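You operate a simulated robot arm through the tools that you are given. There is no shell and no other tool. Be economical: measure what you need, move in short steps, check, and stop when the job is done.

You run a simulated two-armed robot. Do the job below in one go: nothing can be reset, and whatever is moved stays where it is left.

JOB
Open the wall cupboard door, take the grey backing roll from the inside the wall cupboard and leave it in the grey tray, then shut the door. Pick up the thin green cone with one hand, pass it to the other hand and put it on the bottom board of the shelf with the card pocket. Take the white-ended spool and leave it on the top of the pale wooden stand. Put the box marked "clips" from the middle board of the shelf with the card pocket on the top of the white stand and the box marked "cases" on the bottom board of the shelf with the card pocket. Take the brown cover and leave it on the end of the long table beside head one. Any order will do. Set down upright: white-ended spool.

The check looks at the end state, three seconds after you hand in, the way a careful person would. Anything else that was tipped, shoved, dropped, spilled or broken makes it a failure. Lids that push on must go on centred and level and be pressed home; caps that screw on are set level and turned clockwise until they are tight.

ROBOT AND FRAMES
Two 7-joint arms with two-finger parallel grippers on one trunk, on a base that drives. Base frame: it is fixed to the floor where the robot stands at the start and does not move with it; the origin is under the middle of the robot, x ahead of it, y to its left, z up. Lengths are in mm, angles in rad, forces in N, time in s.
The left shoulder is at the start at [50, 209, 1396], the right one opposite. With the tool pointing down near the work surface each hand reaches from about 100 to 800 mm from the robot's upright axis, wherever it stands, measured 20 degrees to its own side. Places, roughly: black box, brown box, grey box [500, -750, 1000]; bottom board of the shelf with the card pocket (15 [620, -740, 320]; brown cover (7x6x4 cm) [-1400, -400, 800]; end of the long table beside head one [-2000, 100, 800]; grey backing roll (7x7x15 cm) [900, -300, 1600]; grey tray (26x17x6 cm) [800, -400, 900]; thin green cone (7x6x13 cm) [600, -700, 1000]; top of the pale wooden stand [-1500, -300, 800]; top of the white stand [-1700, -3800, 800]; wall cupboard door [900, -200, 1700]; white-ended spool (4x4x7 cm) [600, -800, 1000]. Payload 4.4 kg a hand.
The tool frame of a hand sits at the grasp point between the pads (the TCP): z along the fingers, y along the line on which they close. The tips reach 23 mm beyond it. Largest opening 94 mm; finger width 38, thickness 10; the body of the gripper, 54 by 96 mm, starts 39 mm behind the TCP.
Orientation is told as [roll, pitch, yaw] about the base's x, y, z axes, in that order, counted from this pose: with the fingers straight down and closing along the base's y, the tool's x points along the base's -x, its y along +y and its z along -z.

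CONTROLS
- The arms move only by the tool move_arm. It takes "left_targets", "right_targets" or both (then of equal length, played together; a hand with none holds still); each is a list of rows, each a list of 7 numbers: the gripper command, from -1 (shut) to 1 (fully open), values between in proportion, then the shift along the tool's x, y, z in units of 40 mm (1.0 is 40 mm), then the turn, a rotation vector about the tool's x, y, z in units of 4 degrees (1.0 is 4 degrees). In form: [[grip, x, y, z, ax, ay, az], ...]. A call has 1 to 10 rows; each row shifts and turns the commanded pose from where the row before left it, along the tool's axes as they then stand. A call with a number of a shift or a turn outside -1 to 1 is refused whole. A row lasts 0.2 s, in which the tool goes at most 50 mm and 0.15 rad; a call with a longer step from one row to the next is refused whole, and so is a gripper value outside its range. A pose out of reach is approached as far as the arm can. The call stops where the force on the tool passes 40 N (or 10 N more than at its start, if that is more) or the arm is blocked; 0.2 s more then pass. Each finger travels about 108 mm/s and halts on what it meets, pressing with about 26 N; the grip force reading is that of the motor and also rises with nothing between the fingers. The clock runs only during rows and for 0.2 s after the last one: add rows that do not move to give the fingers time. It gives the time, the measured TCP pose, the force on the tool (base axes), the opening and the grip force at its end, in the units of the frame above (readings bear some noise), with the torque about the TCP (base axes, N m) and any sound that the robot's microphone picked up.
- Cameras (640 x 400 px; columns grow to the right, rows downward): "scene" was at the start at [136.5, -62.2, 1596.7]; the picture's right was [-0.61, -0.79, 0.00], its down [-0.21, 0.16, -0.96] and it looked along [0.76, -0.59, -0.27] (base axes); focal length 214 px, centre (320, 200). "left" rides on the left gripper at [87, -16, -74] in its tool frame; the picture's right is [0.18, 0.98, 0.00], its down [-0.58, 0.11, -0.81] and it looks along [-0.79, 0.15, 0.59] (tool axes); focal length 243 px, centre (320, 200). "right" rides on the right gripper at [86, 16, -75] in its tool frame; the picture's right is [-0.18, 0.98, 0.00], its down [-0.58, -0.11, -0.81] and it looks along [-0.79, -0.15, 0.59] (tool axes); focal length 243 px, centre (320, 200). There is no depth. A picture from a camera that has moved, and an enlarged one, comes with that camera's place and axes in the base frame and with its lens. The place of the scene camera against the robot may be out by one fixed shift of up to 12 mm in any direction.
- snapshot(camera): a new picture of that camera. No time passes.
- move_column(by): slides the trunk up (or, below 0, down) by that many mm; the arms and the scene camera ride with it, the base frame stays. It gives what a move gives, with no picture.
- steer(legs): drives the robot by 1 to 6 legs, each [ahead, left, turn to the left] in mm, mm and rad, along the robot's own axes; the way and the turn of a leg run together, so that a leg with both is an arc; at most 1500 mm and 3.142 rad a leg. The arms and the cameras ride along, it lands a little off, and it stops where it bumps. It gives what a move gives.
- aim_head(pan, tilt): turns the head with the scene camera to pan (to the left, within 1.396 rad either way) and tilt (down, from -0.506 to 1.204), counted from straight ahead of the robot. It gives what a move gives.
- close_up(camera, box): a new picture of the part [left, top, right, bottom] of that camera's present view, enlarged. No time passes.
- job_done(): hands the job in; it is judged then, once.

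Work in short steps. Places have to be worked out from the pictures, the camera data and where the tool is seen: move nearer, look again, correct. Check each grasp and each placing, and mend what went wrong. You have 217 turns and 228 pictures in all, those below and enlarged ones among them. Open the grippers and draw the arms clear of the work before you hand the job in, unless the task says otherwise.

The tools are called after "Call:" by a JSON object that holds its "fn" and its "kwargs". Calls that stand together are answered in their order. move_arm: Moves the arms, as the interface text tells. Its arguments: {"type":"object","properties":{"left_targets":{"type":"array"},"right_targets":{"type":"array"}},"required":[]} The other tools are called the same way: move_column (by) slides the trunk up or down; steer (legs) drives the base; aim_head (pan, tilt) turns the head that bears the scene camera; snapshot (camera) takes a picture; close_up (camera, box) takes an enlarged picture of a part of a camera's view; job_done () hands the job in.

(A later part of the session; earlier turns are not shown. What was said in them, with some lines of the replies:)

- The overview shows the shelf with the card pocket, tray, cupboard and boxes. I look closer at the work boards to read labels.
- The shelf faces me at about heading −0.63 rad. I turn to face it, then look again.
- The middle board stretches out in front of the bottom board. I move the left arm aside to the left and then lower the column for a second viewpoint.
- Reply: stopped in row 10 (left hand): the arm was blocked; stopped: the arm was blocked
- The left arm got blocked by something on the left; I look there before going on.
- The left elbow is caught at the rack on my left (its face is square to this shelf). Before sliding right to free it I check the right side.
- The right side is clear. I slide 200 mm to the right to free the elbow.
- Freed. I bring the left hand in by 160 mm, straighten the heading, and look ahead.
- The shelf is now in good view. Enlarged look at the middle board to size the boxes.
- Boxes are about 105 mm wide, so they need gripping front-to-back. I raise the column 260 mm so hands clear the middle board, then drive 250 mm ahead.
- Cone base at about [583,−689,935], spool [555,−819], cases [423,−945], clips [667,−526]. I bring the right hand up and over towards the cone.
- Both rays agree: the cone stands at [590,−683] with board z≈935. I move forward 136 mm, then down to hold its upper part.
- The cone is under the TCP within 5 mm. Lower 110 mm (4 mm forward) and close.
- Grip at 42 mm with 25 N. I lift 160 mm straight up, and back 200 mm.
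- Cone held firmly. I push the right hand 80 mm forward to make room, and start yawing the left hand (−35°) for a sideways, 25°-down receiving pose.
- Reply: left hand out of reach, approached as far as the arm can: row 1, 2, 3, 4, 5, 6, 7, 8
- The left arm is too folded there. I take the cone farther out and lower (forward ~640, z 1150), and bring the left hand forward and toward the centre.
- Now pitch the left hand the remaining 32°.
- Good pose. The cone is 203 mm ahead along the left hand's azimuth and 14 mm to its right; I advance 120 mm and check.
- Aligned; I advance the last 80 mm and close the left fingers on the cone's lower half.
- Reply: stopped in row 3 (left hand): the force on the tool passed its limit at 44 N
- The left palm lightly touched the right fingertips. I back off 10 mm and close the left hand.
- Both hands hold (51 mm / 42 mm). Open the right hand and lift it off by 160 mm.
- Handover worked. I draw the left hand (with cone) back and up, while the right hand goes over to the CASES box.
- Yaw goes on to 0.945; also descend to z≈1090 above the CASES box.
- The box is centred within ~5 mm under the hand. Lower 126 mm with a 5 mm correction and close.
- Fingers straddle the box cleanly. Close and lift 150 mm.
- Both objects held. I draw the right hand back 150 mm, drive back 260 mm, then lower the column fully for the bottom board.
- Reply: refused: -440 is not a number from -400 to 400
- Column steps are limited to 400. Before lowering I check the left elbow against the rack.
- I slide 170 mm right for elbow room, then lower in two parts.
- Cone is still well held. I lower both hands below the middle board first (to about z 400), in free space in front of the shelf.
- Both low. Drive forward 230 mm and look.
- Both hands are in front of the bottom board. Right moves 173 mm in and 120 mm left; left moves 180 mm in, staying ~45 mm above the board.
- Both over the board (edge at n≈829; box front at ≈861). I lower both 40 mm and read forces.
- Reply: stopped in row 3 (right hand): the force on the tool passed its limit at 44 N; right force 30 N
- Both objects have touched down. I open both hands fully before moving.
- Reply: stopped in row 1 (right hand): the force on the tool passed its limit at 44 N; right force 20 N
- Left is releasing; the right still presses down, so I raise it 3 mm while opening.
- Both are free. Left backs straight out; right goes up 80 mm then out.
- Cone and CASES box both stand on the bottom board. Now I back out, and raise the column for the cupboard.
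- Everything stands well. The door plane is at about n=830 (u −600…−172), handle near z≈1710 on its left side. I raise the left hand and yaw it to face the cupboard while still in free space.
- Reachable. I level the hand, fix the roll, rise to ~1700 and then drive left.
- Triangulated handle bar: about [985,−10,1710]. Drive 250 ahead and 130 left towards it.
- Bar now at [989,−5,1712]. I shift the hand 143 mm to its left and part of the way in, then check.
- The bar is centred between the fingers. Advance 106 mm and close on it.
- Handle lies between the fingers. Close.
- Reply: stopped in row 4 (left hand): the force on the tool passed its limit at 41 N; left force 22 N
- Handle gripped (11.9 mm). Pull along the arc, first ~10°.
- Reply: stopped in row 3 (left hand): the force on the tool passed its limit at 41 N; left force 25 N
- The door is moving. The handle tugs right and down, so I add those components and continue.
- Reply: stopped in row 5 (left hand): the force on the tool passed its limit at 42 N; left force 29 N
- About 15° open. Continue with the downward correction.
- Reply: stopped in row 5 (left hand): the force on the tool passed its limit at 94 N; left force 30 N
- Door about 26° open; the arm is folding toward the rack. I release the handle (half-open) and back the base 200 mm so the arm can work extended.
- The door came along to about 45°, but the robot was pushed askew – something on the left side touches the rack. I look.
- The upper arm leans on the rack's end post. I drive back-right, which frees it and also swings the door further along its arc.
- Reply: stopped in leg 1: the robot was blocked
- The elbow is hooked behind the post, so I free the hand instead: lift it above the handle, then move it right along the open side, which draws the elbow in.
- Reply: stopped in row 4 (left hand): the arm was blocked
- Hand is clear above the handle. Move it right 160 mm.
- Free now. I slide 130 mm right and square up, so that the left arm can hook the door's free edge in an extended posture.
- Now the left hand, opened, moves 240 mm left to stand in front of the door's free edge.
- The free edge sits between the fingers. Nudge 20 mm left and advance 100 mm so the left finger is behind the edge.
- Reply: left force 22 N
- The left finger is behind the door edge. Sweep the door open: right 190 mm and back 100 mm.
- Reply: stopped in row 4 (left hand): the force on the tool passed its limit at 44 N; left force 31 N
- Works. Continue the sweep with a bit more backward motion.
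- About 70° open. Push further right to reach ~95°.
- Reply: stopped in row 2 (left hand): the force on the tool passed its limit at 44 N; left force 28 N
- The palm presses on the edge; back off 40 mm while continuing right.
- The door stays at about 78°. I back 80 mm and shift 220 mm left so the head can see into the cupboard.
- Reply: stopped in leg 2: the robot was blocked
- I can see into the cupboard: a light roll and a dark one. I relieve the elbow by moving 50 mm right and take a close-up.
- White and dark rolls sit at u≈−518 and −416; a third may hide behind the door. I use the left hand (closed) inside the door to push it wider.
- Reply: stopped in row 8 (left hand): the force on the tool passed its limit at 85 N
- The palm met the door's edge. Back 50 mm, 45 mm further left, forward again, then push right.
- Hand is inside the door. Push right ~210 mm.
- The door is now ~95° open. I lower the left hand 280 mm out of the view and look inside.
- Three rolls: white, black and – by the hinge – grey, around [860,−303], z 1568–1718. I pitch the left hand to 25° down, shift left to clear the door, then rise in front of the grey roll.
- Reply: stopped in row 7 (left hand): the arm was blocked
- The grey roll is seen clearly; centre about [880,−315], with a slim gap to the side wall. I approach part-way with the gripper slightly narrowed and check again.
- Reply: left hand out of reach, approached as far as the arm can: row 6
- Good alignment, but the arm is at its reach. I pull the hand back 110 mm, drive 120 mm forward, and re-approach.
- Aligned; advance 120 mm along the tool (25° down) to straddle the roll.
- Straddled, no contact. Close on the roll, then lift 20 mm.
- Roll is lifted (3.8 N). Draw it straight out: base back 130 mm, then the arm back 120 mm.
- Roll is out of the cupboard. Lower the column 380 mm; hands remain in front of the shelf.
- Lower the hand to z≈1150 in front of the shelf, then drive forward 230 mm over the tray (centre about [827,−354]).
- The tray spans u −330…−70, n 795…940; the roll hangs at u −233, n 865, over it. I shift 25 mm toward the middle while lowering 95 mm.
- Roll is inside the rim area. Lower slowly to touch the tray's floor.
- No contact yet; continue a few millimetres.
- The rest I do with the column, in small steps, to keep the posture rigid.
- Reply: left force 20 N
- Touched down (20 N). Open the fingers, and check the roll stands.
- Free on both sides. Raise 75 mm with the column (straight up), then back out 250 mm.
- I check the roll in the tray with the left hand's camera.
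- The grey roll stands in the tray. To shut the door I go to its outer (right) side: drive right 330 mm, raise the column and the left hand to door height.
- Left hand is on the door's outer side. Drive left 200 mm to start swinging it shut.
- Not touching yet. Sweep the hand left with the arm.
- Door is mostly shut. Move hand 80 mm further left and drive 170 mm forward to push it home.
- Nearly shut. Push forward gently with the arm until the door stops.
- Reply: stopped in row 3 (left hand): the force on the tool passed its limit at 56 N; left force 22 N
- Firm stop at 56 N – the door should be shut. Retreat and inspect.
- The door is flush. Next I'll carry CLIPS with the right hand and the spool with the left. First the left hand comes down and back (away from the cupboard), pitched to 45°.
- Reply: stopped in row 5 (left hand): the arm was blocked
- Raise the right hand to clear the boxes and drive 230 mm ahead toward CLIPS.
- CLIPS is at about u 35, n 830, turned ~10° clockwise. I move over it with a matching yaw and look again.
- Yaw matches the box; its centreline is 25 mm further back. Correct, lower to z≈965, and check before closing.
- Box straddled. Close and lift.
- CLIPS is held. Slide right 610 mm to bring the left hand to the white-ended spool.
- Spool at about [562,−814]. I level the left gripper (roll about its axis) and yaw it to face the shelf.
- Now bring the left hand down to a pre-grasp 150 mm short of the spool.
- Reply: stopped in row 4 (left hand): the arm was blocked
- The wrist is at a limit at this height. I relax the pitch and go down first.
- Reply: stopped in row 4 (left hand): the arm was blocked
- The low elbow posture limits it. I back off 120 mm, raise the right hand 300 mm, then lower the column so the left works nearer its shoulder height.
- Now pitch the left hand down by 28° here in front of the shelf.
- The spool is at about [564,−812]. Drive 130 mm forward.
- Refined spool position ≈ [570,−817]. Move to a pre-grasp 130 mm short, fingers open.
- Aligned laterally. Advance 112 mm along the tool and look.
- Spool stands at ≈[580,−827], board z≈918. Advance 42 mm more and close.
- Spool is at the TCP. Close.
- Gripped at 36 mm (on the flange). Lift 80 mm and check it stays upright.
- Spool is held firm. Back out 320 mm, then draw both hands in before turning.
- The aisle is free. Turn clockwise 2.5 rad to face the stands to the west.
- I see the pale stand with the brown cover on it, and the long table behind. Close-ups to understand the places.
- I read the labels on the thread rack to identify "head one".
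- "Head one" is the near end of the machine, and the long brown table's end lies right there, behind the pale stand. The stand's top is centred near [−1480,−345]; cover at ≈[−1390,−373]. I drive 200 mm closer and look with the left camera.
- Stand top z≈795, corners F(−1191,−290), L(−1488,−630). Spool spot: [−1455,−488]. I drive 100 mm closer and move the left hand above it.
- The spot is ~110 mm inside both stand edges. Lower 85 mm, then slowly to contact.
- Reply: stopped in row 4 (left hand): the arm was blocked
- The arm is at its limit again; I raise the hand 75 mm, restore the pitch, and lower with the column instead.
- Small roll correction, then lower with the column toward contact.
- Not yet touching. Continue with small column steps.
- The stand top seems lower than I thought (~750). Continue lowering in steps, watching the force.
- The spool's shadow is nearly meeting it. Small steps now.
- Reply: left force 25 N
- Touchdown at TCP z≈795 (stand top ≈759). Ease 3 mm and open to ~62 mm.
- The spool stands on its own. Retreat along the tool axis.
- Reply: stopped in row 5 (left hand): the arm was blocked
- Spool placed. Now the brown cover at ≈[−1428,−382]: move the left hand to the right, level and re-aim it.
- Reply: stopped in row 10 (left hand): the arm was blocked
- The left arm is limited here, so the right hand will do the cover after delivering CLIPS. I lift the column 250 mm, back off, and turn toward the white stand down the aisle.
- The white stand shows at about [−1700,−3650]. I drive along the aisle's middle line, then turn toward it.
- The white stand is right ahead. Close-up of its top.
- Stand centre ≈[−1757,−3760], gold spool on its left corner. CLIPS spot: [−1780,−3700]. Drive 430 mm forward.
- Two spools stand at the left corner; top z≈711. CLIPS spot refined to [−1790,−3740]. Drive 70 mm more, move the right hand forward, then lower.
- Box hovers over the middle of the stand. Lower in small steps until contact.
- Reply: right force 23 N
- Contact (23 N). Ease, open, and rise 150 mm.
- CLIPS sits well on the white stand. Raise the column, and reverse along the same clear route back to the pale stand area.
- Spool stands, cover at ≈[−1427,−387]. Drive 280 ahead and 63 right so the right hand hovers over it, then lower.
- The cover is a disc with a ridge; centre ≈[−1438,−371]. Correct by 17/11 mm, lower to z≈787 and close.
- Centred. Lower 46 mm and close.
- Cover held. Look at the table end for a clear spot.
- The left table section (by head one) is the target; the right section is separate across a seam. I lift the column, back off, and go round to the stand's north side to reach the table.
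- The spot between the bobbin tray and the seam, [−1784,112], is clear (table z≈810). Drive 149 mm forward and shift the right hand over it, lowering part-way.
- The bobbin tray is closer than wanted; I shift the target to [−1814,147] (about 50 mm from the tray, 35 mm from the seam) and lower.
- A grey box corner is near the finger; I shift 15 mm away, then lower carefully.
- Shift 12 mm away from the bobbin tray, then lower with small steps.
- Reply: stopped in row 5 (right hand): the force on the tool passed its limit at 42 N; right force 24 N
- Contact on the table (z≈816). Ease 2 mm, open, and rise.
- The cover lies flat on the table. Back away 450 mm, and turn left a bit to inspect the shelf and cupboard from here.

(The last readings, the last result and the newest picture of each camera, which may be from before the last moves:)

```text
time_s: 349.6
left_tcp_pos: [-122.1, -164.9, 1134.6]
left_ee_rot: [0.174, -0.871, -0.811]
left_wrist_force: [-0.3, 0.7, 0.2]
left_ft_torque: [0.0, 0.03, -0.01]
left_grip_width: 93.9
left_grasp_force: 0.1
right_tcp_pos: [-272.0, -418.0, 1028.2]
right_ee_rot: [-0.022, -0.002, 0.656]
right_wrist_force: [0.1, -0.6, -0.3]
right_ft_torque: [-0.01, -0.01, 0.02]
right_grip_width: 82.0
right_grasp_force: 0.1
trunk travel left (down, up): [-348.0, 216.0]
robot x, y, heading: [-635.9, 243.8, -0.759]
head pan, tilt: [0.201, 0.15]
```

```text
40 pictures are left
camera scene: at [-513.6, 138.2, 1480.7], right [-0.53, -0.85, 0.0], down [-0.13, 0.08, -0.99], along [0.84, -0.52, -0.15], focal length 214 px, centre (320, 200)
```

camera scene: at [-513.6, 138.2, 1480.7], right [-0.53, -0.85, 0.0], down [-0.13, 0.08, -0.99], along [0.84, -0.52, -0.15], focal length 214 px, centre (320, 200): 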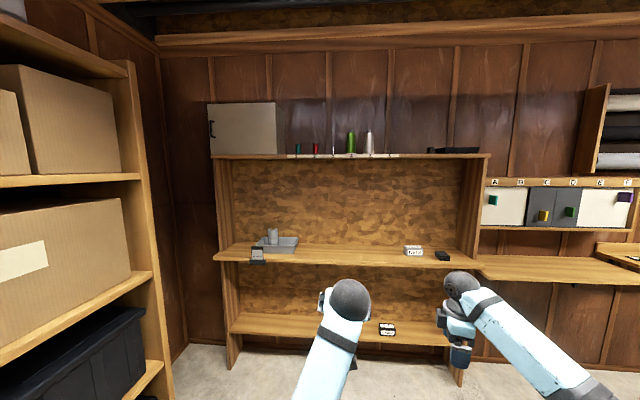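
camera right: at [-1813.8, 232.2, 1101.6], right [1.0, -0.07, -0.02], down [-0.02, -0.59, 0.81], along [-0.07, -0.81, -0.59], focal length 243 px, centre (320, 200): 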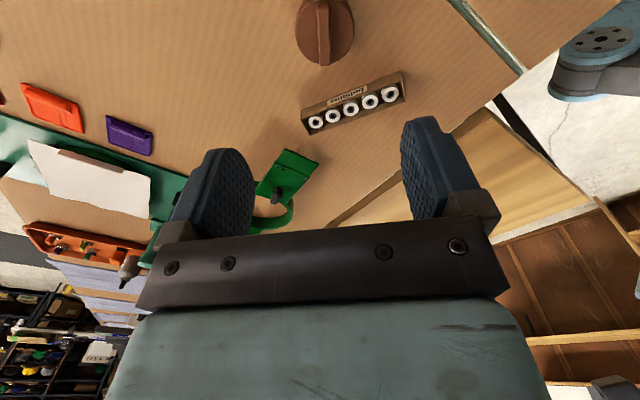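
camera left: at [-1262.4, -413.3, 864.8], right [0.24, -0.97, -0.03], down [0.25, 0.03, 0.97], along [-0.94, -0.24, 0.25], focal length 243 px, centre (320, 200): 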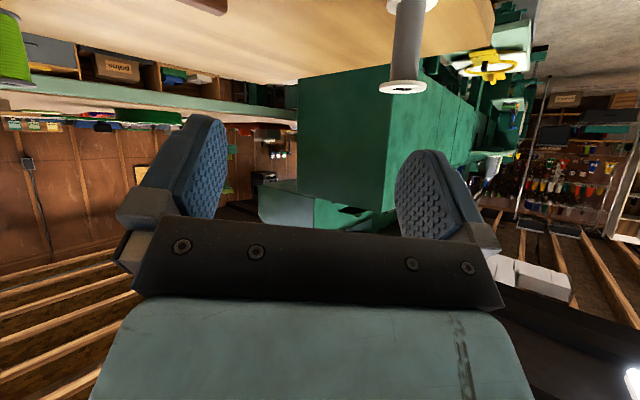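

Close-ups of the cupboard, tray and bottom board for a final check.

Call:
{"fn": "close_up", "kwargs": {"camera": "scene", "box": [195, 90, 315, 170]}}

Call:
{"fn": "close_up", "kwargs": {"camera": "scene", "box": [215, 215, 475, 375]}}

Call:
{"fn": "close_up", "kwargs": {"camera": "scene", "box": [0, 40, 200, 400]}}

```text
5.00 times, centred on (255, 130) of scene
camera zoom: at [-513.6, 138.2, 1480.7], right [-0.53, -0.85, 0.0], down [-0.13, 0.08, -0.99], along [0.84, -0.52, -0.15], focal length 1072 px, centre (645, 550)
```

zoom: 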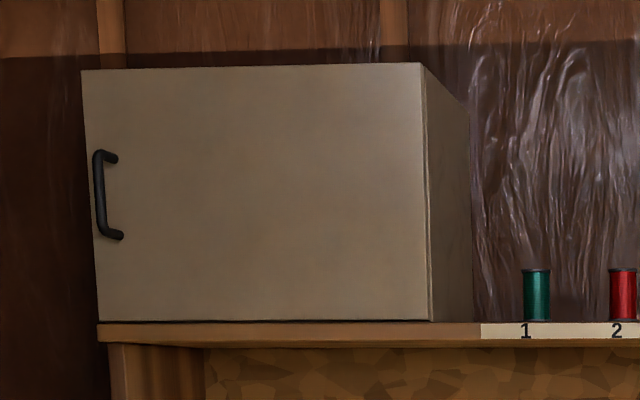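

```text
2.46 times, centred on (345, 295) of scene
camera zoom: at [-513.6, 138.2, 1480.7], right [-0.53, -0.85, 0.0], down [-0.13, 0.08, -0.99], along [0.84, -0.52, -0.15], focal length 528 px, centre (258, -34)
```

zoom: 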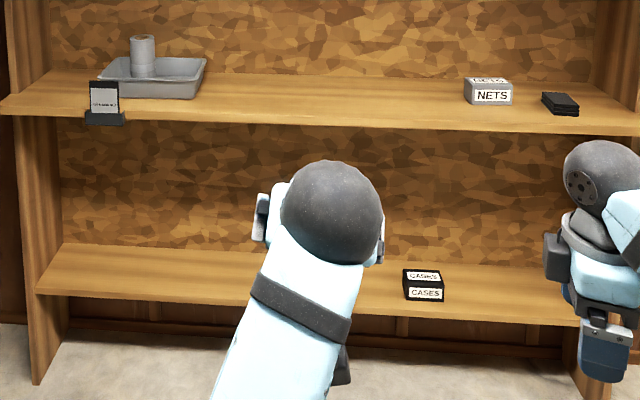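

```text
1.11 times, centred on (100, 220) of scene
camera zoom: at [-513.6, 138.2, 1480.7], right [-0.53, -0.85, 0.0], down [-0.13, 0.08, -0.99], along [0.84, -0.52, -0.15], focal length 238 px, centre (564, 178)
```

zoom: 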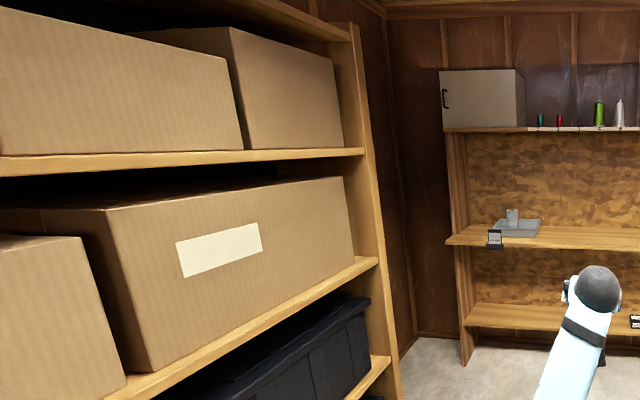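

The door is shut, the roll is in its tray, CASES and the cone are in place, and the rack is undisturbed. Both grippers are open and clear, so I hand in.

Call:
{"fn": "job_done", "kwargs": {}}

```text
The job is handed in.
```

I finished every item in the job and handed it in. The result of the check isn't known to me yet.

- **Cupboard and roll:** the grey backing roll stands upright in the grey tray. I pushed the door shut until it stopped firmly, and it looks closed in the last picture.
- **Green cone:** I passed it from the right hand to the left and stood it on the bottom board. It was upright when I last saw it; the arm hid it in the final view.
- **White-ended spool:** it stands upright on top of the pale wooden stand.
- **Boxes:** "clips" is on top of the white stand and "cases" is on the bottom board.
- **Brown cover:** it lies flat on the long table by head one, between the bobbin tray and the table seam. I took that seam as the edge of the "end beside head one", so this spot is my reading of the instruction.

The left arm leaned on the box rack several times while I worked near the cupboard. Nothing on the rack looks moved in the last picture, but I had no picture of it from before the first contact to compare with.
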